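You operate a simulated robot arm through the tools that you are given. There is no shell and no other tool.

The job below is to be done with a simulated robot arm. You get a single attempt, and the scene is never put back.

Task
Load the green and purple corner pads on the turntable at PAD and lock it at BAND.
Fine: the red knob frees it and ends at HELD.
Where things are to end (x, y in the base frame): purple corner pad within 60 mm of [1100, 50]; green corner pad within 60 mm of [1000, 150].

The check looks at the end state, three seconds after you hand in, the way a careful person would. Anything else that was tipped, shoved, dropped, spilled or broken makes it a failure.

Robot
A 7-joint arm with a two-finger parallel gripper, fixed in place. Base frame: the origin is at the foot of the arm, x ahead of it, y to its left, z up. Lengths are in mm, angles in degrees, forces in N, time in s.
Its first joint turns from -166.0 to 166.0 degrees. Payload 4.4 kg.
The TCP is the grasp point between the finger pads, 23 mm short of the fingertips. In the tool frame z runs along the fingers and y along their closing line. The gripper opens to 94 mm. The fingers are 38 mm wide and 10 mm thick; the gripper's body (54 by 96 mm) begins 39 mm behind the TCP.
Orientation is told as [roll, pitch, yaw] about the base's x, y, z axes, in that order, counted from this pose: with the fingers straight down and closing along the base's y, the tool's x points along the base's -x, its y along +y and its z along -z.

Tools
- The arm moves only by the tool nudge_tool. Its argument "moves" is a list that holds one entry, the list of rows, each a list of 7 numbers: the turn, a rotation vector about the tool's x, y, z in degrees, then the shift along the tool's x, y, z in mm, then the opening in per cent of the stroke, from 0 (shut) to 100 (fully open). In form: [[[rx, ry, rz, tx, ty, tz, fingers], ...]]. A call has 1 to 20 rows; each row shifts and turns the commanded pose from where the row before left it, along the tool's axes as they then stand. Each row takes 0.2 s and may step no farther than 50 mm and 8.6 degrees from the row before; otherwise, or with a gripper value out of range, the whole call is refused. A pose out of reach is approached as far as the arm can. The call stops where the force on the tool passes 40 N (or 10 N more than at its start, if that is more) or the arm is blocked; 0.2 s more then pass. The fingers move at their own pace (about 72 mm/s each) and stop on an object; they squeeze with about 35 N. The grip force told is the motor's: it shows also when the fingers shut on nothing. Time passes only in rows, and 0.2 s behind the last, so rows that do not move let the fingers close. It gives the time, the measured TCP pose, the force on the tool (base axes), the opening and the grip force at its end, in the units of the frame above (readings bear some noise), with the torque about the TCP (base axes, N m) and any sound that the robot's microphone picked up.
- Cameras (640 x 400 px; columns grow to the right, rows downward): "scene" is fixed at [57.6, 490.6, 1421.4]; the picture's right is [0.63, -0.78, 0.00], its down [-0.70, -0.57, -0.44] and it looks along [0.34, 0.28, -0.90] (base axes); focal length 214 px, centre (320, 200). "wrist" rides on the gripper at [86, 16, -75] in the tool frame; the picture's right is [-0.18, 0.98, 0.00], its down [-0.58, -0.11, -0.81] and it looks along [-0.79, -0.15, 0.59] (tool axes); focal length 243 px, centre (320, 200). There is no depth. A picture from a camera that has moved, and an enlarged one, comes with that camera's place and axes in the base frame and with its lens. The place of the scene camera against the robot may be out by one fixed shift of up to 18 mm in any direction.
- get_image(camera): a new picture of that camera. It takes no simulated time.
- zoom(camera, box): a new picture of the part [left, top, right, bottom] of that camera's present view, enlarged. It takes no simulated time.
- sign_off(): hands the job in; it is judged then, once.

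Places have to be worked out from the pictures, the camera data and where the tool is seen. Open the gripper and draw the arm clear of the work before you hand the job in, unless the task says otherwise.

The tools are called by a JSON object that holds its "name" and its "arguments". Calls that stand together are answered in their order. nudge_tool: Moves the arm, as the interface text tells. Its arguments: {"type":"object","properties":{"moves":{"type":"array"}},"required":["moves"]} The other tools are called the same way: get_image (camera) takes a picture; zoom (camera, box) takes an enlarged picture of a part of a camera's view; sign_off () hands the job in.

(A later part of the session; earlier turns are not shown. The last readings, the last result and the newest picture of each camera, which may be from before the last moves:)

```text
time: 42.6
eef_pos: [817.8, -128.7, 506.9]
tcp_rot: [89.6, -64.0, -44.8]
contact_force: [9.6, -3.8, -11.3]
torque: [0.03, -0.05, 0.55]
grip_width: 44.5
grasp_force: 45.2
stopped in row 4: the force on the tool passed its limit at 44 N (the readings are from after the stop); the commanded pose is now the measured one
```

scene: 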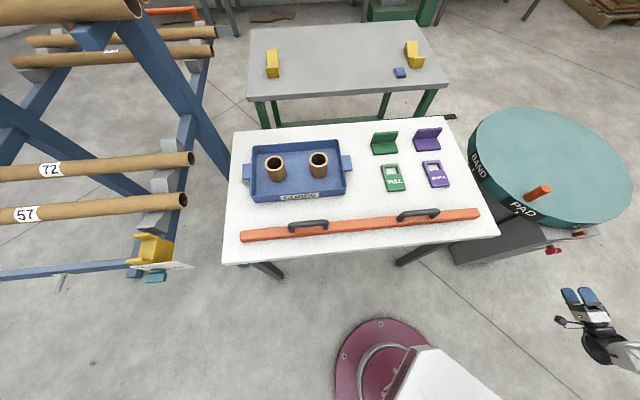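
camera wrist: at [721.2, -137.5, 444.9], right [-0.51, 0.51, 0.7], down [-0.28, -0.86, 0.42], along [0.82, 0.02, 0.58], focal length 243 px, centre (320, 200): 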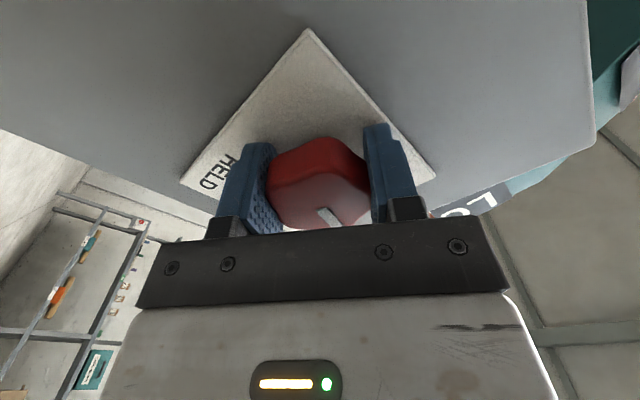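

{"name": "nudge_tool", "arguments": {"moves": [[[0, 0, 0, 0, -0.5, 0, 0], [0, 0, -3, 0, 0, 0, 0], [0, 0, -3, 0, 0, 0, 0], [0, 0, -2, 0, 0, 0, 0]]]}}

{"name": "get_image", "arguments": {"camera": "wrist"}}

```text
time: 43.6
eef_pos: [818.8, -128.1, 507.6]
tcp_rot: [89.6, -72.1, -44.6]
contact_force: [1.3, 2.1, -0.1]
torque: [-0.45, 0.96, 0.8]
grip_width: 44.6
grasp_force: 44.8
```

```text
taken
camera wrist: at [735.2, -151.6, 430.3], right [-0.62, 0.62, 0.48], down [-0.37, -0.77, 0.52], along [0.69, 0.15, 0.71], focal length 243 px, centre (320, 200)
```

wrist: 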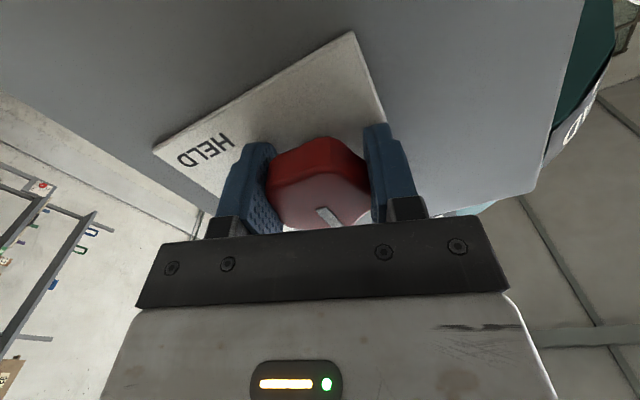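

The knob has turned about 122° in all. I'll release, back off, and check where the pointer ended up.

{"name": "nudge_tool", "arguments": {"moves": [[[0, 0, 0, 0, 0, 0, 100], [0, 0, 0, 0, 0, 0, 100], [0, 0, 0, 0, 0, 0, 100], [0, 0, 0, 0, 0, -25, 100], [0, 0, 0, 0, 0, -35, 100], [0, 0, 0, 0, 0, -45, 100], [0, 0, 0, 0, 0, -45, 100], [0, 0, 0, 0, 0, 0, 100]]]}}

{"name": "get_image", "arguments": {"camera": "wrist"}}

{"name": "zoom", "arguments": {"camera": "wrist", "box": [240, 0, 400, 100]}}

```text
time: 45.4
eef_pos: [710.2, -235.5, 508.4]
tcp_rot: [89.6, -71.9, -44.6]
contact_force: [-0.2, 0.6, 0.7]
torque: [0.0, 0.0, 0.02]
grip_width: 93.9
grasp_force: 0.0
```

```text
taken
camera wrist: at [628.0, -258.1, 430.1], right [-0.62, 0.62, 0.48], down [-0.37, -0.77, 0.52], along [0.69, 0.15, 0.71], focal length 243 px, centre (320, 200)
```

wrist: 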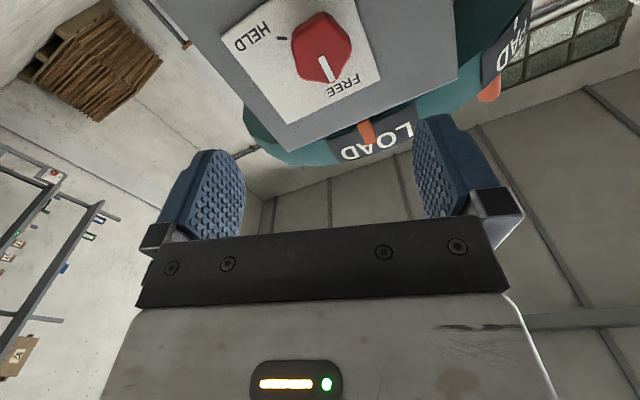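

```text
4.00 times, centred on (320, 50) of wrist
camera zoom: at [628.0, -258.1, 430.1], right [-0.62, 0.62, 0.48], down [-0.37, -0.77, 0.52], along [0.69, 0.15, 0.71], focal length 970 px, centre (320, 800)
```

zoom: 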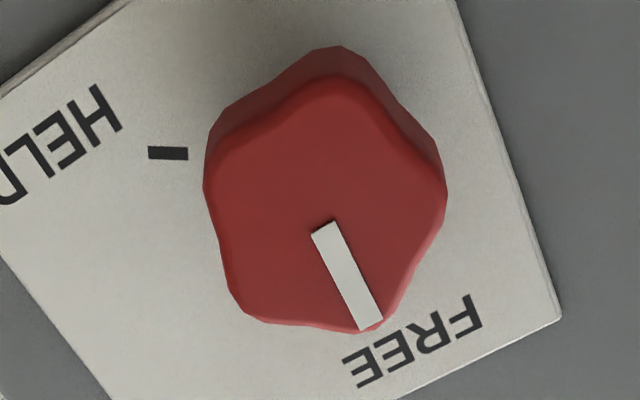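

The knob now points at FREE. I'll bring the tool back to pointing down and rise clear.

{"name": "nudge_tool", "arguments": {"moves": [[[0, 0, -8.5, 0, 0, 0, 100], [0, 0, -8.5, 0, 0, 0, 100], [0, 0, -1, 0, 0, 0, 100], [0, 8.2, 0, 0, 0, 0, 100], [0, 8.2, 0, 0, 0, 0, 100], [0, 8.2, 0, 0, 0, 0, 100], [0, 8.2, 0, 0, 0, 0, 100], [0, 8.2, 0, 0, 0, 0, 100], [0, 8.2, 0, 0, 0, 0, 100], [0, 8.2, 0, 0, 0, 0, 100], [0, 8.2, 0, 0, 0, 0, 100], [0, 8.2, 0, 0, 0, 0, 100], [0, 8.2, 0, 0, 0, 0, 100], [0, 8, 0, 0, 0, 0, 100], [0, 0, 0, 0, 0, -50, 100], [0, 0, 0, 0, 0, -50, 100], [0, 0, 0, 0, 0, -50, 100], [0, 0, 0, 0, 0, -50, 100], [0, 0, 0, 0, 0, -50, 100]]]}}

```text
time: 49.4
eef_pos: [710.5, -234.2, 758.7]
tcp_rot: [0.1, 0.1, 44.9]
contact_force: [-0.2, 0.5, -0.9]
torque: [0.03, 0.01, 0.01]
grip_width: 93.9
grasp_force: 0.1
```

Back to tool-down. Now I'll go above the orange handle with the fingers set to close along its tangent of travel.

{"name": "nudge_tool", "arguments": {"moves": [[[0, 0, 8.15, 0, 0, -20, 100], [0, 0, 8.15, 0, 0, -20, 100], [0, 0, 8.15, 0, 0, -20, 100], [0, 0, 8.15, 0, 0, -20, 100], [0, 0, 8.15, 0, 0, -20, 100], [0, 0, 8.15, 0, 0, 0, 100], [0, 0, 0, -8.5, 45.55, 0, 100], [0, 0, 0, -8.5, 45.55, 0, 100], [0, 0, 0, -8.5, 45.55, 0, 100], [0, 0, 0, -8.5, 45.55, 0, 100], [0, 0, 0, -8.5, 45.55, 0, 100], [0, 0, 0, -8.5, 45.55, 0, 100], [0, 0, 0, -8.5, 45.55, 0, 100], [0, 0, 0, -8.5, 45.55, 0, 100], [0, 0, 0, 0, 0, 0, 100]]]}}

{"name": "get_image", "arguments": {"camera": "wrist"}}

{"name": "get_image", "arguments": {"camera": "scene"}}

```text
time: 52.6
eef_pos: [806.3, 124.9, 856.0]
tcp_rot: [-0.2, 0.2, -3.9]
contact_force: [0.7, 0.7, -0.2]
torque: [-0.02, -0.03, -0.03]
grip_width: 93.9
grasp_force: 0.1
```

```text
taken
camera wrist: at [720.4, 147.4, 930.6], right [0.25, 0.97, 0.0], down [0.57, -0.15, 0.81], along [0.78, -0.2, -0.59], focal length 243 px, centre (320, 200)
```

wrist: 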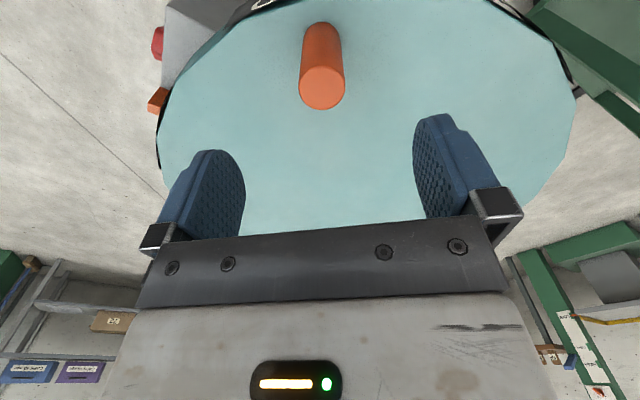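

```text
taken
```

scene: 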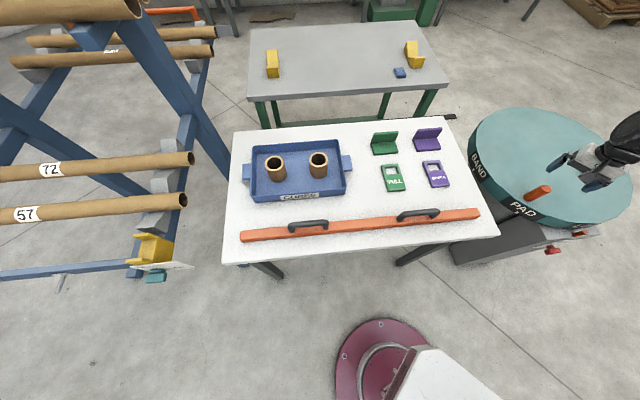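

The handle is directly below the TCP, about 30 mm in diameter with its top at z ≈ 775; the disc surface is near 707. I'll lower around it and close to a loose cage.

{"name": "nudge_tool", "arguments": {"moves": [[[0, 0, 0, 0, 0, 40, 100], [0, 0, 0, 0, 0, 40, 100], [0, 0, 0, 0, 0, 24, 100], [0, 0, 0, 0, 0, 0, 60], [0, 0, 0, 0, 0, 0, 40], [0, 0, 0, 0, 0, 0, 40], [0, 0, 0, 0, 0, 0, 40]]]}}

{"name": "get_image", "arguments": {"camera": "wrist"}}

```text
time: 54.2
eef_pos: [805.8, 126.4, 753.5]
tcp_rot: [-0.1, 0.0, -3.9]
contact_force: [0.2, -0.7, -0.9]
torque: [-0.02, 0.0, 0.04]
grip_width: 37.5
grasp_force: 0.0
```

```text
taken
camera wrist: at [720.1, 147.9, 827.9], right [0.25, 0.97, 0.0], down [0.57, -0.15, 0.81], along [0.78, -0.2, -0.59], focal length 243 px, centre (320, 200)
```

wrist: 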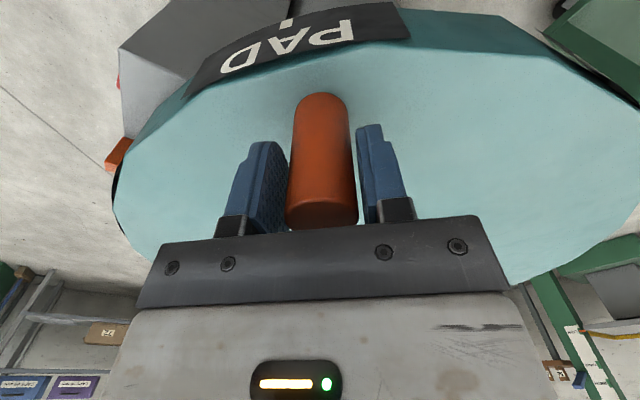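

The handle is caged with a little slack. I'll begin the counter-clockwise arc with a few small steps to confirm the disc is free.

{"name": "nudge_tool", "arguments": {"moves": [[[0, 0, -2, -0.15, -8.66, 0, 40], [0, 0, -2, -0.15, -8.66, 0, 40], [0, 0, -2, -0.15, -8.66, 0, 40], [0, 0, -2, -0.15, -8.66, 0, 40]]]}}

{"name": "get_image", "arguments": {"camera": "wrist"}}

```text
time: 55.2
eef_pos: [806.0, 91.8, 753.4]
tcp_rot: [-0.2, 0.2, 4.1]
contact_force: [-0.5, -0.3, 0.1]
torque: [-0.02, 0.02, -0.01]
grip_width: 37.5
grasp_force: 0.1
```

```text
taken
camera wrist: at [717.4, 100.7, 827.8], right [0.11, 0.99, 0.0], down [0.59, -0.07, 0.81], along [0.8, -0.09, -0.59], focal length 243 px, centre (320, 200)
```

wrist: 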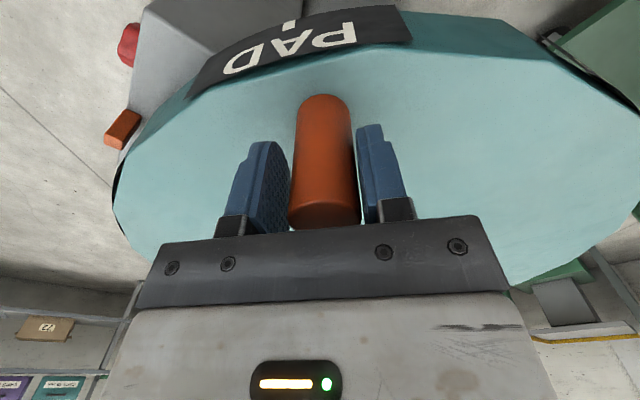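

The disc turns freely. Continuing the arc to bring PAD to the pointer.

{"name": "nudge_tool", "arguments": {"moves": [[[0, 0, -3, -0.34, -12.98, 0, 40], [0, 0, -3, -0.34, -12.98, 0, 40], [0, 0, -3, -0.34, -12.98, 0, 40], [0, 0, -3, -0.34, -12.98, 0, 40], [0, 0, -3, -0.34, -12.98, 0, 40], [0, 0, -3, -0.34, -12.98, 0, 40], [0, 0, -3, -0.34, -12.98, 0, 40], [0, 0, -3, -0.34, -12.98, 0, 40], [0, 0, -3, -0.34, -12.98, 0, 40], [0, 0, -3, -0.34, -12.98, 0, 40], [0, 0, -3, -0.34, -12.98, 0, 40], [0, 0, -2, -0.15, -8.66, 0, 40], [0, 0, -2, -0.15, -8.66, 0, 40], [0, 0, 0, 0, 0, 0, 40]]]}}

{"name": "get_image", "arguments": {"camera": "wrist"}}

{"name": "zoom", "arguments": {"camera": "scene", "box": [440, 90, 640, 270]}}

```text
time: 58.2
eef_pos: [866.0, -55.8, 754.4]
tcp_rot: [0.0, 0.1, 41.1]
contact_force: [0.1, 1.0, -0.2]
torque: [-0.01, -0.01, -0.01]
grip_width: 37.6
grasp_force: 0.0
```

```text
taken
camera wrist: at [789.0, -100.4, 829.1], right [-0.51, 0.86, 0.0], down [0.51, 0.3, 0.81], along [0.69, 0.41, -0.59], focal length 243 px, centre (320, 200)
```

wrist: 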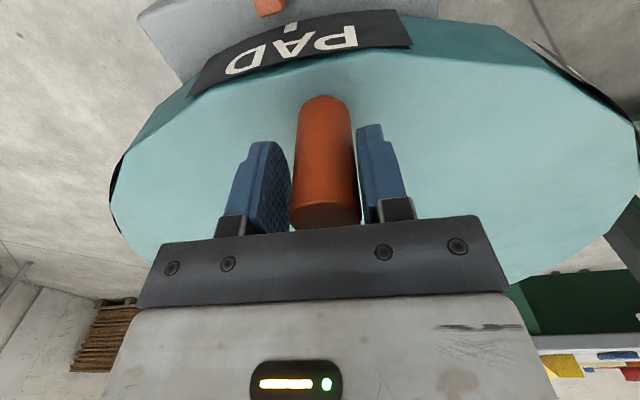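

```text
2.22 times, centred on (540, 180) of scene
camera zoom: at [57.6, 490.6, 1421.4], right [0.63, -0.78, 0.0], down [-0.7, -0.57, -0.44], along [0.34, 0.28, -0.9], focal length 477 px, centre (-169, 244)
```

zoom: 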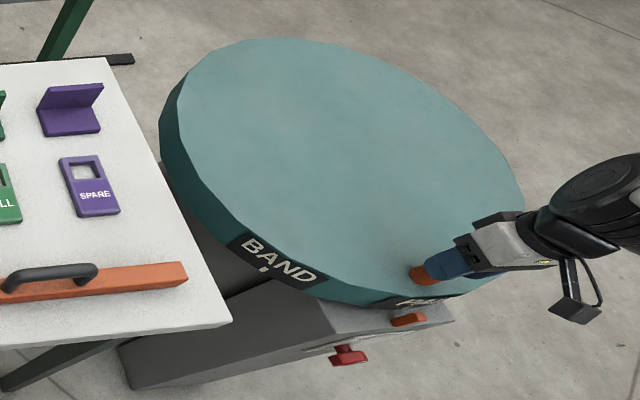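

PAD is essentially at the pointer and the disc followed smoothly. I'll lift off the handle and test how far I can reach over the disc, since the load spots at PAD are near (1050, 171) and (1050, 29).

{"name": "nudge_tool", "arguments": {"moves": [[[0, 0, 0, 0, 0, 0, 55], [0, 0, 0, 0, 0, 0, 55], [0, 0, 0, 0, 0, -40, 55], [0, 0, 0, 0, 0, -40, 100], [0, 0, 0, 0, 0, -40, 100], [0, 0, 8, 0, 0, 0, 100], [0, 0, 8, 0, 0, 0, 100], [0, 0, 8, 0, 0, 0, 100], [0, 0, 8, 0, 0, 0, 100], [0, 0, 0, 0, 0, 0, 100]]]}}

{"name": "get_image", "arguments": {"camera": "wrist"}}

```text
time: 60.4
eef_pos: [865.0, -56.2, 873.9]
tcp_rot: [-0.1, 0.1, 9.0]
contact_force: [-0.5, -0.5, -0.3]
torque: [0.0, 0.01, 0.05]
grip_width: 94.0
grasp_force: 0.0
```

```text
taken
camera wrist: at [777.8, -53.1, 948.2], right [0.03, 1.0, 0.0], down [0.59, -0.02, 0.81], along [0.81, -0.02, -0.59], focal length 243 px, centre (320, 200)
```

wrist: 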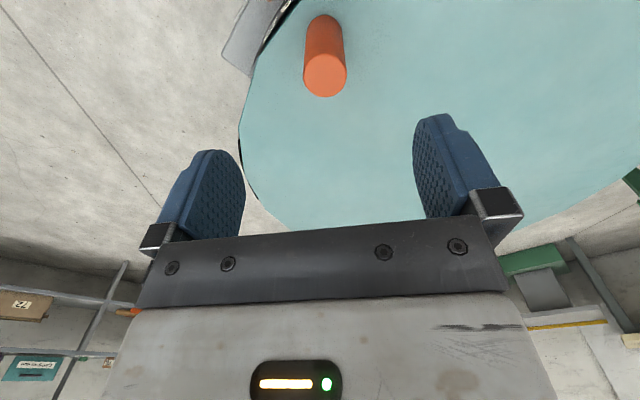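

{"name": "nudge_tool", "arguments": {"moves": [[[0, 0, 0, -25.2, 37.7, 0, 100], [0, 0, 0, -25.2, 37.7, 0, 100], [0, 0, 0, -25.2, 37.7, 0, 100], [0, 0, 0, -25.2, 37.7, 0, 100], [0, 0, 0, -25.2, 37.7, 0, 100], [0, 0, 0, -20, 0, 5, 100], [0, 0, 0, -20, 0, 5, 100], [0, 0, 0, -20, 0, 5, 100], [0, 0, 0, -20, 0, 5, 100], [0, 0, 0, 0, 0, 0, 100]]]}}

```text
time: 62.6
eef_pos: [1039.7, 162.3, 853.4]
tcp_rot: [-0.1, 0.1, 9.1]
contact_force: [-0.4, -0.3, -1.5]
torque: [0.0, 0.04, 0.0]
grip_width: 94.3
grasp_force: 0.1
```

Even tool-down reached a radius of 1052 mm here. I'll check the same at placing height.

{"name": "nudge_tool", "arguments": {"moves": [[[0, 0, 0, 0, 0, 30, 100], [0, 0, 0, 0, 0, 30, 100], [0, 0, 0, 0, 0, 30, 100], [0, 0, 0, -10, 6, 0, 100], [0, 0, 0, 0, 0, 0, 100]]]}}

{"name": "get_image", "arguments": {"camera": "wrist"}}

{"name": "get_image", "arguments": {"camera": "scene"}}

```text
time: 63.8
eef_pos: [1047.0, 169.9, 762.9]
tcp_rot: [-0.1, 0.1, 9.0]
contact_force: [0.2, 0.4, -0.1]
torque: [-0.03, -0.02, 0.01]
grip_width: 93.9
grasp_force: 0.1
```

```text
taken
camera wrist: at [959.0, 173.0, 837.9], right [0.03, 1.0, 0.0], down [0.59, -0.01, 0.81], along [0.81, -0.02, -0.59], focal length 243 px, centre (320, 200)
```

wrist: 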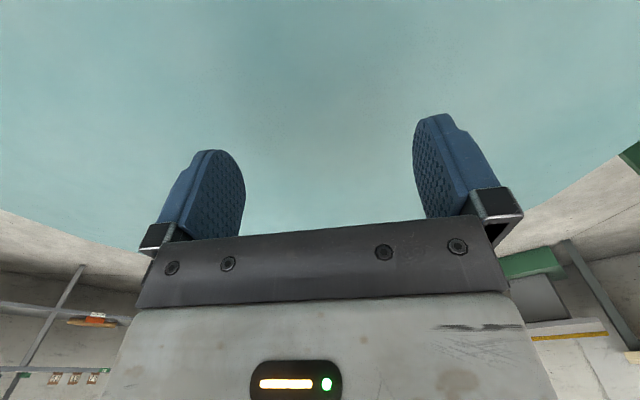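

```text
taken
```

scene: 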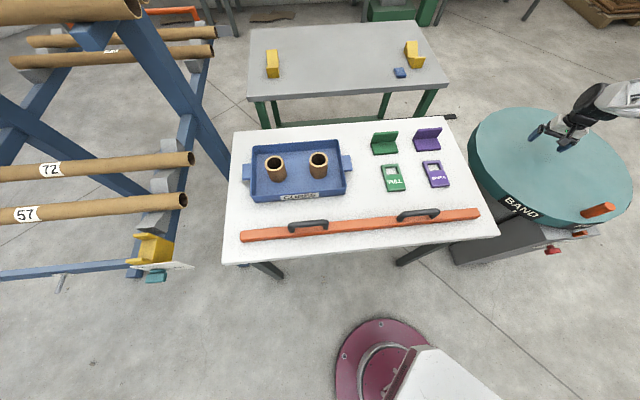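

The arm reaches the exact load spots tool-down, so I can load both pads with the disc at PAD as asked. Now I'll rise and go to the purple pad with the fingers oriented across its upright wall.

{"name": "nudge_tool", "arguments": {"moves": [[[0, 0, 0, 0, 0, -50, 100], [0, 0, 0, 0, 0, -50, 100], [0, 0, 0, 0, 0, -50, 100], [0, 0, 0, 0, 0, -50, 100], [0, 0, 7.7, 0, 0, 0, 100], [0, 0, 7.7, 0, 0, 0, 100], [0, 0, 7.7, 0, 0, 0, 100], [0, 0, 7.7, 0, 0, 0, 100], [0, 0, 7.7, 0, 0, 0, 100], [0, 0, 7.7, 0, 0, 0, 100], [0, 0, 7.8, 0, 0, 0, 100], [0, 0, 0, 45, 0, 0, 100], [0, 0, 0, 45, 0, 0, 100], [0, 0, 0, 45, 0, 0, 100], [0, 0, 0, 45, 0, 0, 100], [0, 0, 0, 45, 0, 0, 100], [0, 0, 0, 45, 0, 0, 100], [0, 0, 0, 45, 0, 0, 100], [0, 0, 0, 45, 0, 0, 100], [0, 0, 0, 45, 0, 0, 100]]]}}

{"name": "get_image", "arguments": {"camera": "wrist"}}

{"name": "get_image", "arguments": {"camera": "scene"}}

```text
time: 68.0
eef_pos: [759.6, 455.2, 963.6]
tcp_rot: [-0.1, 0.0, -44.9]
contact_force: [0.4, -0.2, -0.1]
torque: [-0.01, -0.04, 0.0]
grip_width: 94.0
grasp_force: 0.1
```

```text
taken
camera wrist: at [710.8, 527.1, 1037.9], right [0.82, 0.57, 0.0], down [0.34, -0.49, 0.81], along [0.46, -0.67, -0.59], focal length 243 px, centre (320, 200)
```

wrist: 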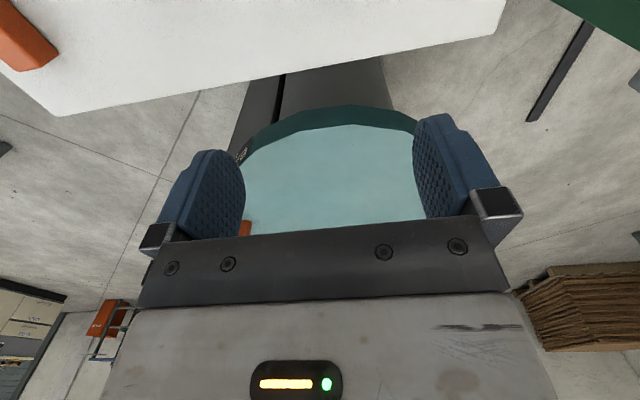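

```text
taken
```

scene: 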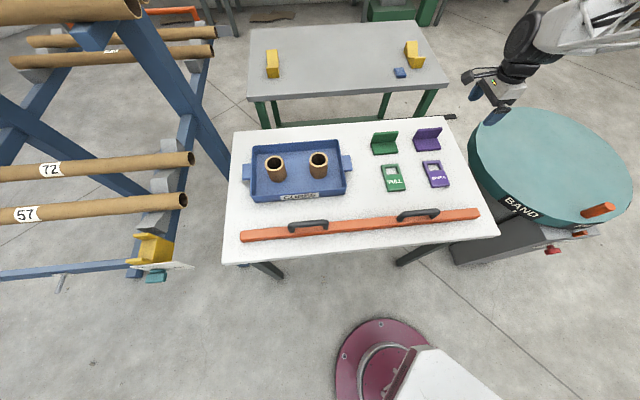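

The pads are behind the camera from here. Moving the TCP directly above my purple pad estimate (730, 553) to see it between the fingers.

{"name": "nudge_tool", "arguments": {"moves": [[[0, 0, 0, 45, 24, 0, 100], [0, 0, 0, 45, 24, 0, 100], [0, 0, 0, 0, 0, 0, 100]]]}}

{"name": "get_image", "arguments": {"camera": "wrist"}}

{"name": "zoom", "arguments": {"camera": "wrist", "box": [200, 0, 440, 150]}}

```text
refused: row 1 steps farther than a row can; nothing moved
```

```text
taken
camera wrist: at [710.8, 527.1, 1037.9], right [0.82, 0.57, 0.0], down [0.34, -0.49, 0.81], along [0.46, -0.67, -0.59], focal length 243 px, centre (320, 200)
```

wrist: 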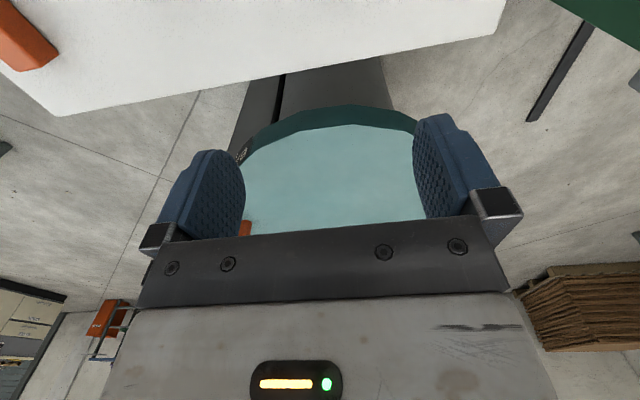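

```text
2.67 times, centred on (320, 75) of wrist
camera zoom: at [710.8, 527.1, 1037.9], right [0.82, 0.57, 0.0], down [0.34, -0.49, 0.81], along [0.46, -0.67, -0.59], focal length 647 px, centre (320, 533)
```

zoom: 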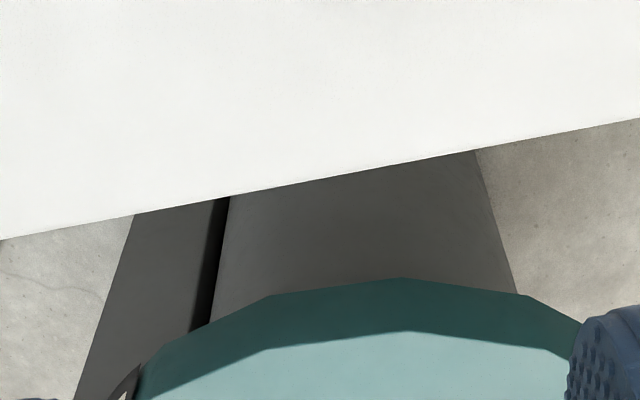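

That step was slightly too long (51 mm), so I'll split it into three.

{"name": "nudge_tool", "arguments": {"moves": [[[0, 0, 0, 30, 16, 0, 100], [0, 0, 0, 30, 16, 0, 100], [0, 0, 0, 30, 16, 0, 100], [0, 0, 0, 0, 0, 0, 100]]]}}

{"name": "get_image", "arguments": {"camera": "wrist"}}

{"name": "zoom", "arguments": {"camera": "wrist", "box": [200, 0, 440, 150]}}

```text
time: 69.0
eef_pos: [732.5, 552.7, 962.4]
tcp_rot: [-0.2, 0.1, -44.9]
contact_force: [-0.1, -0.5, 0.6]
torque: [-0.03, 0.01, 0.02]
grip_width: 94.0
grasp_force: 0.0
```

```text
taken
camera wrist: at [681.9, 625.1, 1037.0], right [0.82, 0.57, 0.0], down [0.34, -0.49, 0.81], along [0.46, -0.67, -0.59], focal length 243 px, centre (320, 200)
```

wrist: 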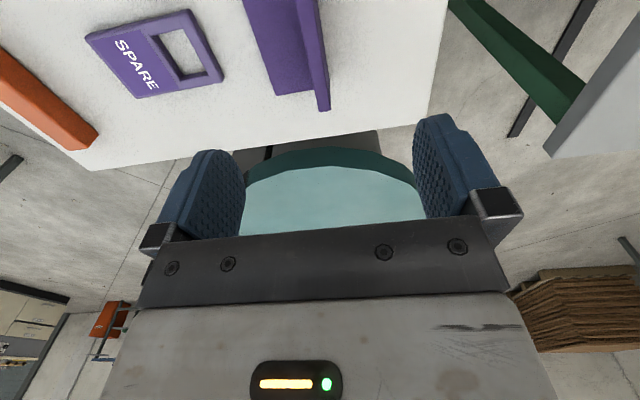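

```text
2.67 times, centred on (320, 75) of wrist
camera zoom: at [681.9, 625.1, 1037.0], right [0.82, 0.57, 0.0], down [0.34, -0.49, 0.81], along [0.46, -0.67, -0.59], focal length 647 px, centre (320, 533)
```

zoom: 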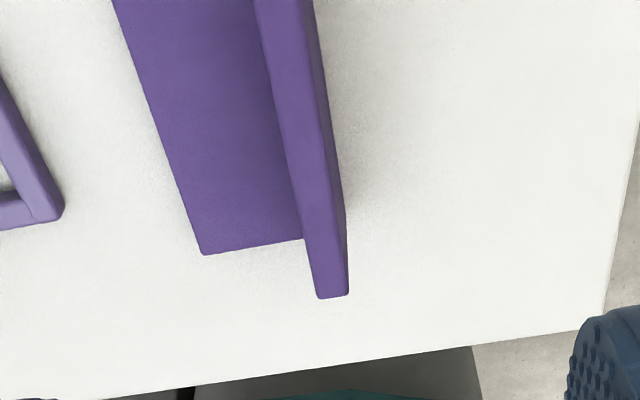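

The purple wall is clearly visible: its centreline runs from about (761, 517) toward az 135°, top at z ≈ 837, centre near (730, 550). I'll fine-align, narrow the opening a bit and go halfway down for a check.

{"name": "nudge_tool", "arguments": {"moves": [[[0, 0, 1, 0, -3.7, 0, 60], [0, 0, 0, 0, 0, 40, 60], [0, 0, 0, 0, 0, 40, 60], [0, 0, 0, 0, 0, 0, 60], [0, 0, 0, 0, 0, 0, 60]]]}}

{"name": "get_image", "arguments": {"camera": "wrist"}}

```text
time: 70.2
eef_pos: [730.0, 552.0, 883.6]
tcp_rot: [0.0, 0.0, -46.0]
contact_force: [1.2, 0.7, -0.7]
torque: [0.04, 0.02, 0.03]
grip_width: 56.7
grasp_force: 0.0
```

```text
taken
camera wrist: at [680.7, 624.5, 957.9], right [0.83, 0.55, 0.0], down [0.33, -0.49, 0.81], along [0.44, -0.67, -0.59], focal length 243 px, centre (320, 200)
```

wrist: 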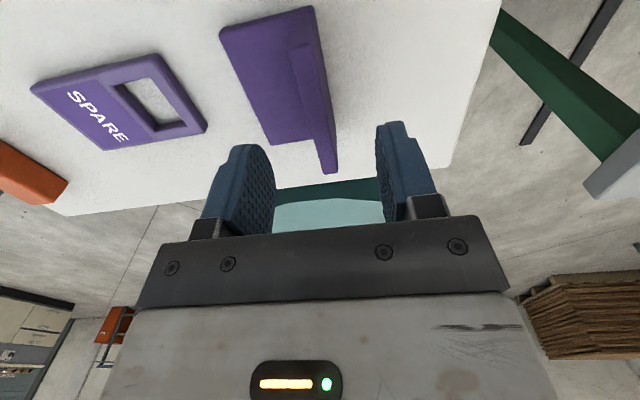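

Wall is centred between the fingers. Descending to grip height and closing.

{"name": "nudge_tool", "arguments": {"moves": [[[0, 0, 0, 0, -1, 30, 60], [0, 0, 0, 0, 0, 20, 60], [0, 0, 0, 0, 0, 11, 60], [0, 0, 0, 0, 0, 0, 60]]]}}

{"name": "get_image", "arguments": {"camera": "wrist"}}

```text
time: 71.2
eef_pos: [727.0, 549.1, 822.1]
tcp_rot: [-0.1, -0.1, -45.9]
contact_force: [-0.6, -0.2, 0.6]
torque: [-0.02, 0.01, -0.05]
grip_width: 56.3
grasp_force: 0.0
```

```text
taken
camera wrist: at [678.6, 623.5, 897.4], right [0.83, 0.55, 0.0], down [0.33, -0.49, 0.81], along [0.44, -0.67, -0.59], focal length 243 px, centre (320, 200)
```

wrist: 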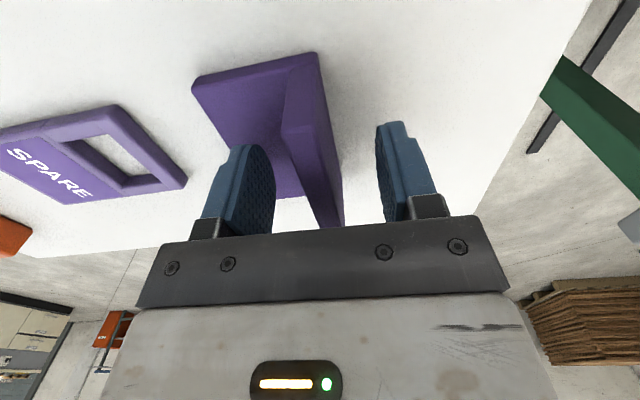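

The wall is between the fingers with no contact. Closing now.

{"name": "nudge_tool", "arguments": {"moves": [[[0, 0, 0, 0, 0, 0, 20], [0, 0, 0, 0, 0, 0, 0], [0, 0, 0, 0, 0, 0, 0], [0, 0, 0, 0, 0, 0, 0]]]}}

{"name": "get_image", "arguments": {"camera": "wrist"}}

```text
time: 72.2
eef_pos: [727.7, 550.6, 824.0]
tcp_rot: [-0.2, 0.1, -46.0]
contact_force: [0.3, 0.4, 0.9]
torque: [0.01, -0.03, 0.01]
grip_width: 10.9
grasp_force: 35.1
```

```text
taken
camera wrist: at [678.6, 623.4, 897.6], right [0.83, 0.55, 0.0], down [0.33, -0.49, 0.81], along [0.44, -0.67, -0.59], focal length 243 px, centre (320, 200)
```

wrist: 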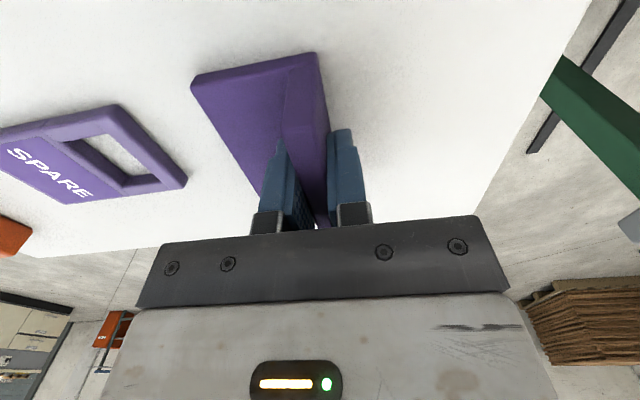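

Gripped at 10.9 mm with full force. Lifting gently.

{"name": "nudge_tool", "arguments": {"moves": [[[0, 0, 0, 0, 0, -10, 0], [0, 0, 0, 0, 0, -20, 0], [0, 0, 0, 0, 0, -30, 0], [0, 0, 0, 0, 0, -40, 0], [0, 0, 0, 0, 0, -40, 0], [0, 0, 0, 0, 0, 0, 0]]]}}

{"name": "get_image", "arguments": {"camera": "wrist"}}

{"name": "get_image", "arguments": {"camera": "scene"}}

```text
time: 73.6
eef_pos: [725.9, 551.5, 960.4]
tcp_rot: [-0.2, 0.1, -45.9]
contact_force: [-0.7, 0.0, 0.0]
torque: [0.0, -0.04, -0.02]
grip_width: 10.8
grasp_force: 34.9
```

```text
taken
camera wrist: at [677.7, 623.8, 1035.7], right [0.83, 0.55, 0.0], down [0.33, -0.49, 0.81], along [0.44, -0.67, -0.59], focal length 243 px, centre (320, 200)
```

wrist: 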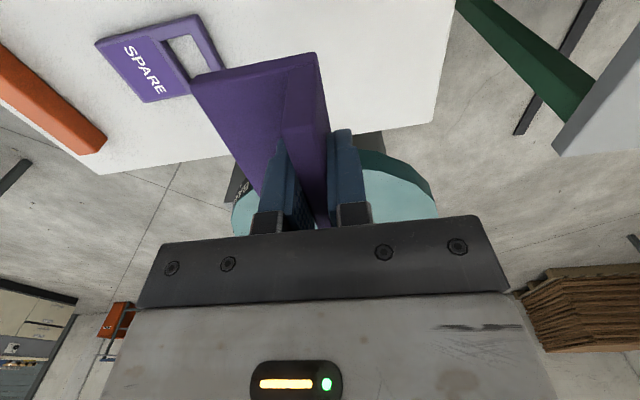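

```text
taken
```

scene: 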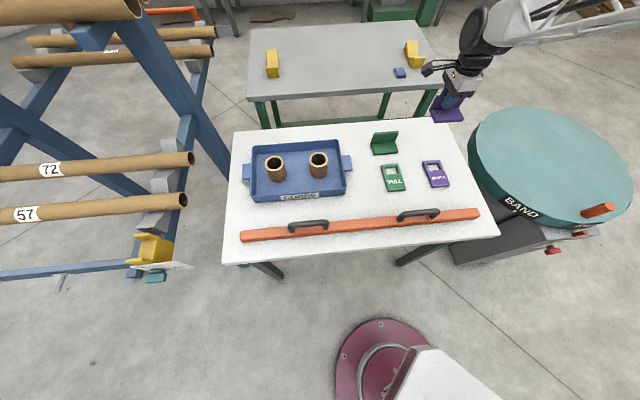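

Purple pad is held level and clear. Now I'll turn the tool and carry it over the disc at height.

{"name": "nudge_tool", "arguments": {"moves": [[[0, 0, -7, 0, 0, 0, 0], [0, 0, -7, 0, 0, 0, 0], [0, 0, -7, 0, 0, 0, 0], [0, 0, -7, 0, 0, 0, 0], [0, 0, -7, 0, 0, 0, 0], [0, 0, -7, 0, 0, 0, 0], [0, 0, -7, 0, 0, 0, 0], [0, 0, 0, -21, -36.4, 0, 0], [0, 0, 0, -21, -36.4, 0, 0], [0, 0, 0, -21, -36.4, 0, 0], [0, 0, 0, -21, -36.4, 0, 0], [0, 0, 0, -21, -36.4, 0, 0], [0, 0, 0, -21, -36.4, 0, 0], [0, 0, 0, -21, -36.4, 0, 0], [0, 0, 0, -21, -36.4, 0, 0], [0, 0, 0, -21, -36.4, 0, 0], [0, 0, 0, -21, -36.4, 0, 0], [0, 0, 0, -21, -36.4, 0, 0], [0, 0, 0, 0, 0, 0, 0]]]}}

{"name": "get_image", "arguments": {"camera": "wrist"}}

```text
time: 77.6
eef_pos: [979.9, 160.5, 963.4]
tcp_rot: [-0.1, 0.1, 3.1]
contact_force: [-1.0, 0.8, 0.2]
torque: [0.0, 0.01, -0.02]
grip_width: 11.0
grasp_force: 35.1
```

```text
taken
camera wrist: at [892.6, 171.8, 1036.6], right [0.13, 0.99, 0.0], down [0.59, -0.08, 0.81], along [0.8, -0.11, -0.59], focal length 243 px, centre (320, 200)
```

wrist: 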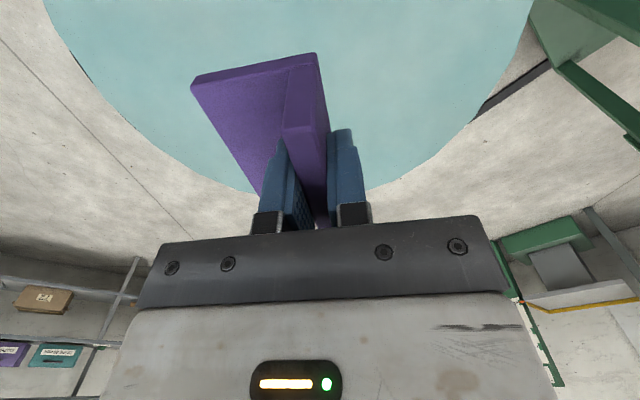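

{"name": "nudge_tool", "arguments": {"moves": [[[0, 0, 0, -20.2, -35.3, 0, 0], [0, 0, 0, -20.2, -35.3, 0, 0], [0, 0, 0, -20.2, -35.3, 0, 0], [0, 0, 0, 0, 0, 43, 0], [0, 0, 0, 0, 0, 43, 0], [0, 0, 0, 0, 0, 43, 0], [0, 0, 0, 0, 0, 40, 0], [0, 0, 0, 0, 0, 0, 0], [0, 0, 0, 0, 0, 0, 0]]]}}

{"name": "get_image", "arguments": {"camera": "wrist"}}

{"name": "zoom", "arguments": {"camera": "scene", "box": [440, 90, 640, 270]}}

```text
time: 79.6
eef_pos: [1045.2, 56.7, 794.9]
tcp_rot: [0.0, 0.1, 3.1]
contact_force: [0.0, -0.7, 0.9]
torque: [-0.02, -0.03, 0.0]
grip_width: 11.1
grasp_force: 35.0
```

```text
taken
camera wrist: at [958.5, 67.8, 869.1], right [0.13, 0.99, 0.0], down [0.59, -0.08, 0.81], along [0.8, -0.11, -0.59], focal length 243 px, centre (320, 200)
```

wrist: 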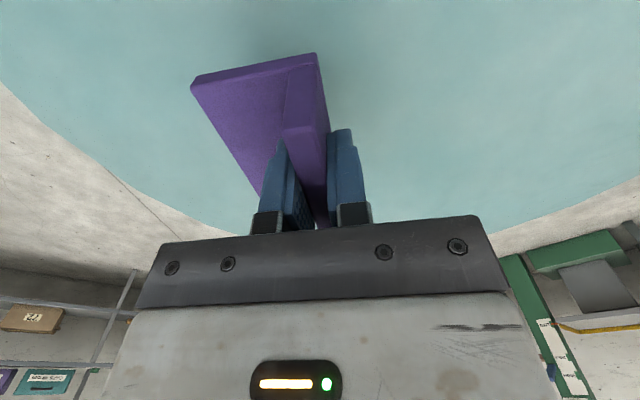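

```text
2.22 times, centred on (540, 180) of scene
camera zoom: at [57.6, 490.6, 1421.4], right [0.63, -0.78, 0.0], down [-0.7, -0.57, -0.44], along [0.34, 0.28, -0.9], focal length 477 px, centre (-169, 244)
```

zoom: 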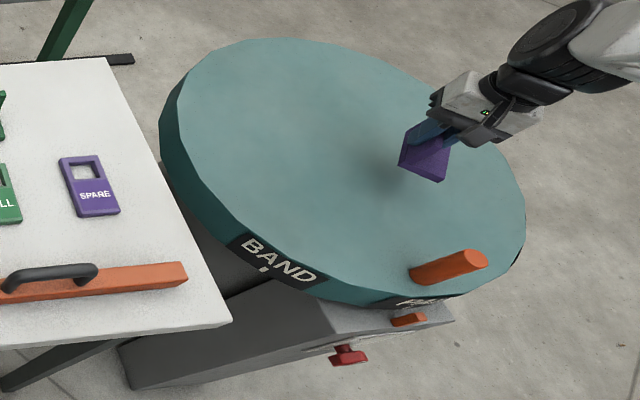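

Pad is over the load spot, about 44 mm above the disc. Lowering with small steps until contact shows.

{"name": "nudge_tool", "arguments": {"moves": [[[0, 0, 0, 0, 0, 15, 0], [0, 0, 0, 0, 0, 12, 0], [0, 0, 0, 0, 0, 6, 0], [0, 0, 0, 0, 0, 3, 0], [0, 0, 0, 0, 0, 0, 0]]]}}

```text
time: 80.8
eef_pos: [1046.6, 60.8, 757.1]
tcp_rot: [-0.1, 0.1, 3.1]
contact_force: [0.2, 0.0, -0.7]
torque: [0.02, 0.02, 0.02]
grip_width: 11.0
grasp_force: 35.1
```

{"name": "nudge_tool", "arguments": {"moves": [[[0, 0, 0, 0, 0, 1.5, 0], [0, 0, 0, 0, 0, 1.5, 0], [0, 0, 0, 0, 0, 1, 0], [0, 0, 0, 0, 0, 0, 0]]]}}

{"name": "get_image", "arguments": {"camera": "wrist"}}

```text
time: 81.8
eef_pos: [1046.8, 60.0, 753.8]
tcp_rot: [0.0, 0.2, 3.1]
contact_force: [0.1, -0.7, -1.3]
torque: [0.01, 0.0, 0.05]
grip_width: 11.1
grasp_force: 35.1
```

```text
taken
camera wrist: at [958.9, 72.0, 827.8], right [0.13, 0.99, 0.0], down [0.59, -0.08, 0.81], along [0.8, -0.11, -0.59], focal length 243 px, centre (320, 200)
```

wrist: 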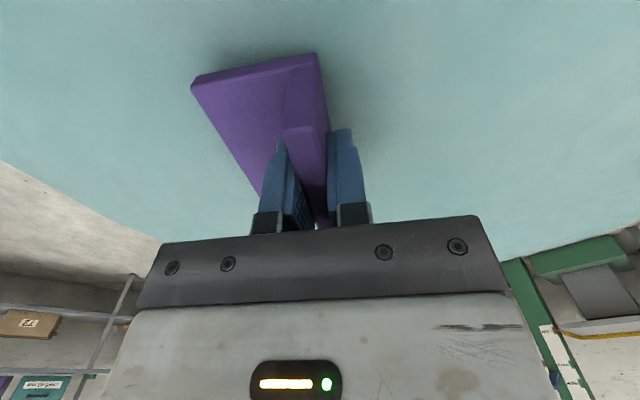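

Not touching yet; continuing in 1–1.5 mm steps.

{"name": "nudge_tool", "arguments": {"moves": [[[0, 0, 0, 0, 0, 1.2, 0], [0, 0, 0, 0, 0, 0, 0], [0, 0, 0, 0, 0, 1.2, 0], [0, 0, 0, 0, 0, 0, 0]]]}}

{"name": "zoom", "arguments": {"camera": "wrist", "box": [180, 30, 340, 130]}}

```text
time: 82.8
eef_pos: [1045.7, 59.4, 750.5]
tcp_rot: [-0.1, 0.1, 3.1]
contact_force: [0.2, 0.0, -0.3]
torque: [0.03, 0.01, 0.01]
grip_width: 11.0
grasp_force: 35.0
```

```text
4.00 times, centred on (260, 80) of wrist
camera zoom: at [958.5, 71.9, 825.5], right [0.13, 0.99, 0.0], down [0.59, -0.08, 0.81], along [0.8, -0.11, -0.59], focal length 970 px, centre (560, 680)
```

zoom: 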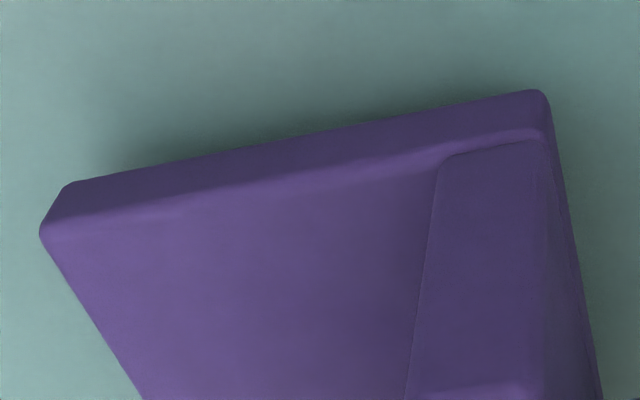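

The contact shadow is tight but the force is still zero. A few more small steps.

{"name": "nudge_tool", "arguments": {"moves": [[[0, 0, 0, 0, 0, 1.2, 0], [0, 0, 0, 0, 0, 0, 0], [0, 0, 0, 0, 0, 1.2, 0], [0, 0, 0, 0, 0, 0, 0], [0, 0, 0, 0, 0, 1, 0], [0, 0, 0, 0, 0, 0, 0]]]}}

```text
time: 84.2
eef_pos: [1046.2, 61.0, 747.4]
tcp_rot: [-0.2, 0.1, 3.1]
contact_force: [0.2, 1.1, -0.5]
torque: [0.0, -0.01, -0.02]
grip_width: 10.9
grasp_force: 35.0
```

{"name": "nudge_tool", "arguments": {"moves": [[[0, 0, 0, 0, 0, 1, 0], [0, 0, 0, 0, 0, 0, 0], [0, 0, 0, 0, 0, 1, 0], [0, 0, 0, 0, 0, 0, 0], [0, 0, 0, 0, 0, 1, 0], [0, 0, 0, 0, 0, 0, 0]]]}}

{"name": "zoom", "arguments": {"camera": "wrist", "box": [180, 30, 340, 130]}}

```text
time: 85.6
eef_pos: [1045.0, 60.5, 744.3]
tcp_rot: [-0.1, 0.1, 3.2]
contact_force: [0.8, -0.6, 0.2]
torque: [0.02, -0.01, 0.02]
grip_width: 10.9
grasp_force: 35.5
```

```text
4.00 times, centred on (260, 80) of wrist
camera zoom: at [958.5, 72.4, 819.4], right [0.13, 0.99, 0.0], down [0.59, -0.08, 0.81], along [0.8, -0.11, -0.59], focal length 970 px, centre (560, 680)
```

zoom: 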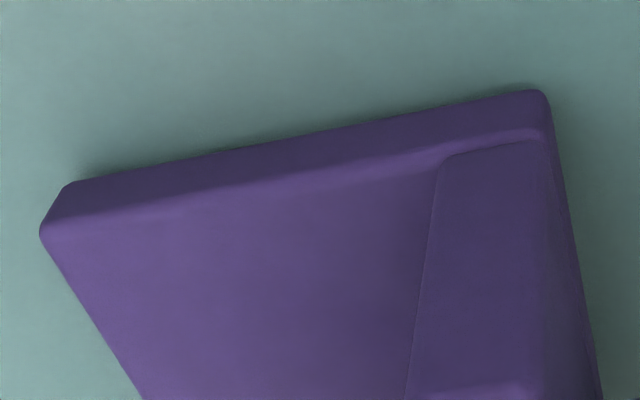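

Shadow keeps shrinking, so it is within a few millimetres. Continuing.

{"name": "nudge_tool", "arguments": {"moves": [[[0, 0, 0, 0, 0, 1, 0], [0, 0, 0, 0, 0, 0, 0], [0, 0, 0, 0, 0, 1, 0], [0, 0, 0, 0, 0, 0, 0], [0, 0, 0, 0, 0, 0, 0]]]}}

{"name": "zoom", "arguments": {"camera": "wrist", "box": [180, 30, 340, 130]}}

```text
time: 86.8
eef_pos: [1047.3, 61.2, 744.0]
tcp_rot: [-0.1, 0.0, 3.1]
contact_force: [0.0, 1.5, 11.7]
torque: [-0.01, -0.07, -0.01]
grip_width: 11.0
grasp_force: 35.2
```

```text
4.00 times, centred on (260, 80) of wrist
camera zoom: at [959.3, 72.4, 817.5], right [0.13, 0.99, 0.0], down [0.59, -0.08, 0.81], along [0.8, -0.11, -0.59], focal length 970 px, centre (560, 680)
```

zoom: 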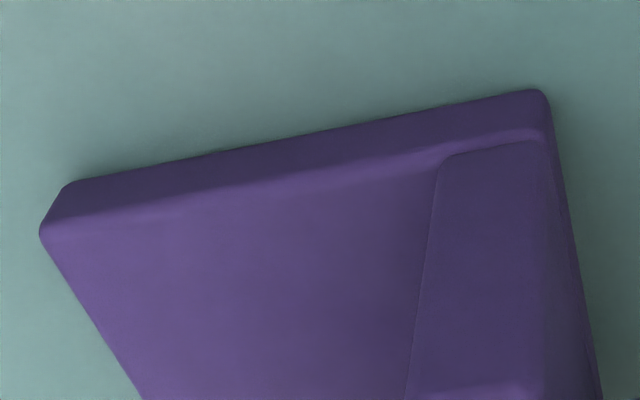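

Contact felt at 11.7 N, so the pad is seated on the disc. Releasing and rising straight up.

{"name": "nudge_tool", "arguments": {"moves": [[[0, 0, 0, 0, 0, -0.4, 0], [0, 0, 0, 0, 0, 0, 20], [0, 0, 0, 0, 0, 0, 50], [0, 0, 0, 0, 0, 0, 50], [0, 0, 0, 0, 0, -15, 50], [0, 0, 0, 0, 0, -35, 50], [0, 0, 0, 0, 0, -45, 60], [0, 0, 0, 0, 0, -45, 100], [0, 0, 0, 0, 0, -45, 100], [0, 0, 0, 0, 0, -30, 100], [0, 0, 0, 0, 0, 0, 100]]]}}

{"name": "get_image", "arguments": {"camera": "wrist"}}

{"name": "zoom", "arguments": {"camera": "scene", "box": [440, 90, 640, 270]}}

```text
time: 89.2
eef_pos: [1044.8, 61.9, 958.1]
tcp_rot: [-0.1, 0.1, 3.1]
contact_force: [-1.4, -0.2, 1.0]
torque: [-0.04, -0.03, 0.0]
grip_width: 93.8
grasp_force: 0.0
```

```text
taken
camera wrist: at [957.5, 73.3, 1032.6], right [0.13, 0.99, 0.0], down [0.59, -0.08, 0.81], along [0.8, -0.11, -0.59], focal length 243 px, centre (320, 200)
```

wrist: 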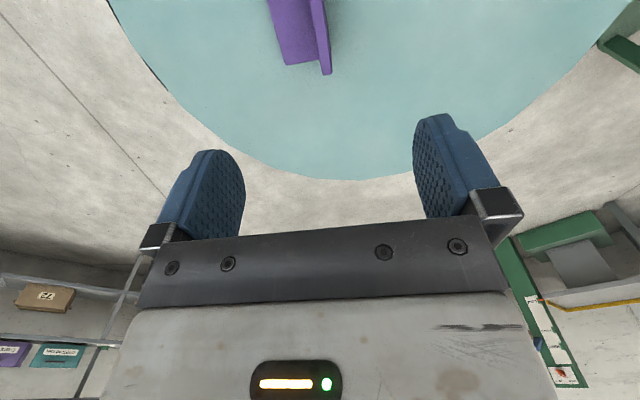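

```text
2.22 times, centred on (540, 180) of scene
camera zoom: at [57.6, 490.6, 1421.4], right [0.63, -0.78, 0.0], down [-0.7, -0.57, -0.44], along [0.34, 0.28, -0.9], focal length 477 px, centre (-169, 244)
```

zoom: 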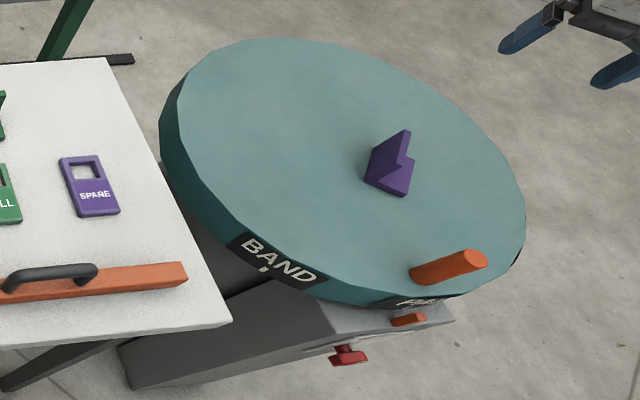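

Purple pad stands well on the disc. Next is the green pad, whose wall centre I estimate at about (618, 659) with the same orientation. Moving there at height.

{"name": "nudge_tool", "arguments": {"moves": [[[0, 0, 7, 0, 0, 0, 100], [0, 0, 7, 0, 0, 0, 100], [0, 0, 7, 0, 0, 0, 100], [0, 0, 7, 0, 0, 0, 100], [0, 0, 7, 0, 0, 0, 100], [0, 0, 7, 0, 0, 0, 100], [0, 0, 7, 0, 0, 0, 100], [0, 0, 0, 48.4, 7.2, 0, 100], [0, 0, 0, 48.4, 7.2, 0, 100], [0, 0, 0, 48.4, 7.2, 0, 100], [0, 0, 0, 48.4, 7.2, 0, 100], [0, 0, 0, 48.4, 7.2, 0, 100], [0, 0, 0, 48.4, 7.2, 0, 100], [0, 0, 0, 48.4, 7.2, 0, 100], [0, 0, 0, 48.4, 7.2, 0, 100], [0, 0, 0, 48.4, 7.2, 0, 100], [0, 0, 0, 48.4, 7.2, 0, 100], [0, 0, 0, 48.4, 7.2, 0, 100], [0, 0, 0, 48.4, 7.2, 0, 100]]]}}

{"name": "nudge_tool", "arguments": {"moves": [[[0, 0, 0, 48.4, 7.2, 0, 100], [0, 0, 0, 48.4, 7.2, 0, 100], [0, 0, 0, 48.4, 7.2, 0, 100], [0, 0, 0, 0, 0, 0, 100]]]}}

{"name": "get_image", "arguments": {"camera": "wrist"}}

{"name": "get_image", "arguments": {"camera": "scene"}}

```text
time: 93.2
eef_pos: [701.8, 539.7, 957.2]
tcp_rot: [-0.2, 0.1, -45.9]
contact_force: [-0.2, 0.5, -0.5]
torque: [-0.04, 0.02, -0.01]
grip_width: 93.8
grasp_force: 0.0
```

```text
time: 94.2
eef_pos: [617.4, 656.7, 956.5]
tcp_rot: [-0.1, 0.2, -45.9]
contact_force: [0.1, 0.0, -0.9]
torque: [0.01, 0.01, 0.0]
grip_width: 94.0
grasp_force: 0.0
```

```text
taken
camera wrist: at [569.0, 730.2, 1030.5], right [0.83, 0.55, 0.0], down [0.33, -0.49, 0.81], along [0.44, -0.67, -0.59], focal length 243 px, centre (320, 200)
```

wrist: 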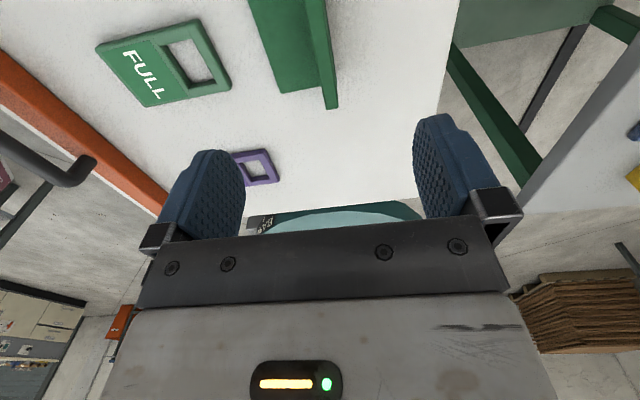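

```text
taken
```

scene: 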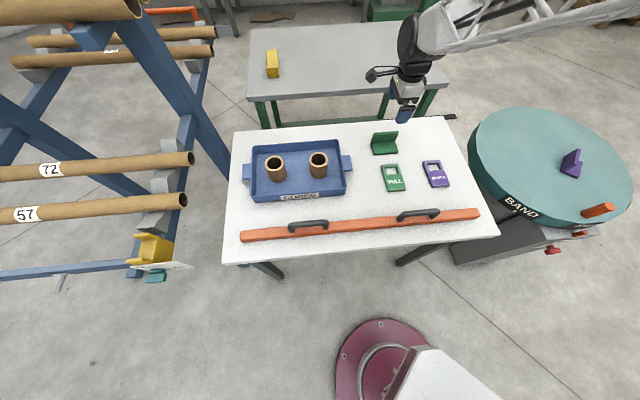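

The green wall is in view below; I'll zoom to measure its centreline before lowering.

{"name": "zoom", "arguments": {"camera": "wrist", "box": [200, 0, 440, 150]}}

```text
2.67 times, centred on (320, 75) of wrist
camera zoom: at [569.0, 730.2, 1030.5], right [0.83, 0.55, 0.0], down [0.33, -0.49, 0.81], along [0.44, -0.67, -0.59], focal length 647 px, centre (320, 533)
```

zoom: 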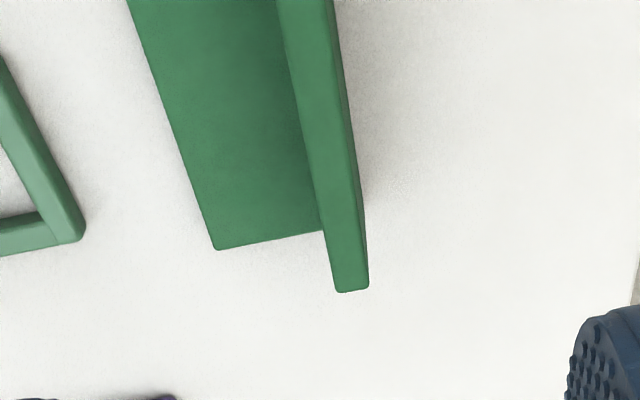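

Wall centreline is 3 mm to +y and 4 mm to +x of the TCP. Aligning, narrowing the opening and descending part way.

{"name": "nudge_tool", "arguments": {"moves": [[[0, 0, -0.5, 4.4, 3, 0, 60], [0, 0, 0, 0, 0, 36, 60], [0, 0, 0, 0, 0, 36, 60], [0, 0, 0, 0, 0, 0, 60], [0, 0, 0, 0, 0, 0, 60]]]}}

{"name": "get_image", "arguments": {"camera": "wrist"}}

```text
time: 95.4
eef_pos: [616.6, 662.8, 882.7]
tcp_rot: [-0.1, -0.1, -45.3]
contact_force: [-0.7, 0.5, 0.6]
torque: [0.01, 0.04, -0.01]
grip_width: 56.5
grasp_force: 0.0
```

```text
taken
camera wrist: at [567.1, 736.2, 957.5], right [0.83, 0.56, 0.0], down [0.33, -0.49, 0.81], along [0.45, -0.67, -0.59], focal length 243 px, centre (320, 200)
```

wrist: 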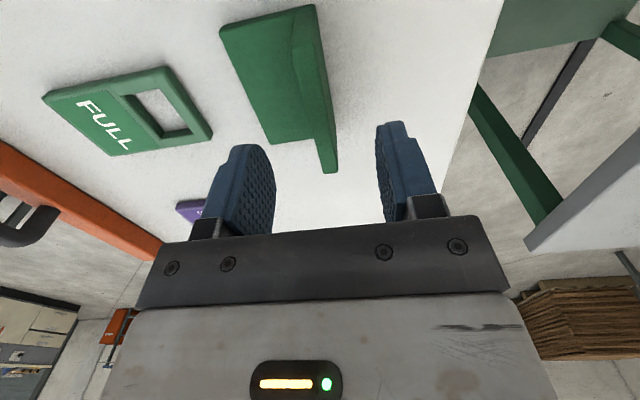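

Same clean alignment as with the purple pad. Lowering to z ≈ 823 and closing on the wall.

{"name": "nudge_tool", "arguments": {"moves": [[[0, 0, 0, 0, -1, 30, 60], [0, 0, 0, 0, 0, 20, 60], [0, 0, 0, 0, 0, 9.5, 60], [0, 0, 0, 0, 0, 0, 60], [0, 0, 0, 0, 0, 0, 20], [0, 0, 0, 0, 0, 0, 0], [0, 0, 0, 0, 0, 0, 0], [0, 0, 0, 0, 0, 0, 0]]]}}

{"name": "get_image", "arguments": {"camera": "wrist"}}

```text
time: 97.2
eef_pos: [616.0, 661.5, 825.4]
tcp_rot: [-0.1, 0.0, -45.4]
contact_force: [0.2, -0.1, -0.3]
torque: [-0.01, -0.01, -0.01]
grip_width: 10.9
grasp_force: 35.1
```

```text
taken
camera wrist: at [567.2, 735.0, 899.9], right [0.83, 0.56, 0.0], down [0.33, -0.49, 0.81], along [0.45, -0.67, -0.59], focal length 243 px, centre (320, 200)
```

wrist: 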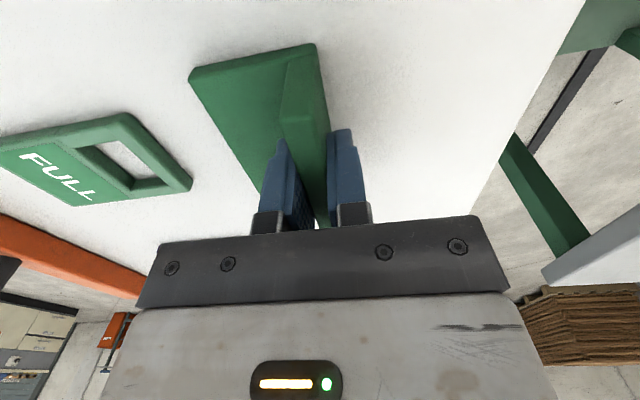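

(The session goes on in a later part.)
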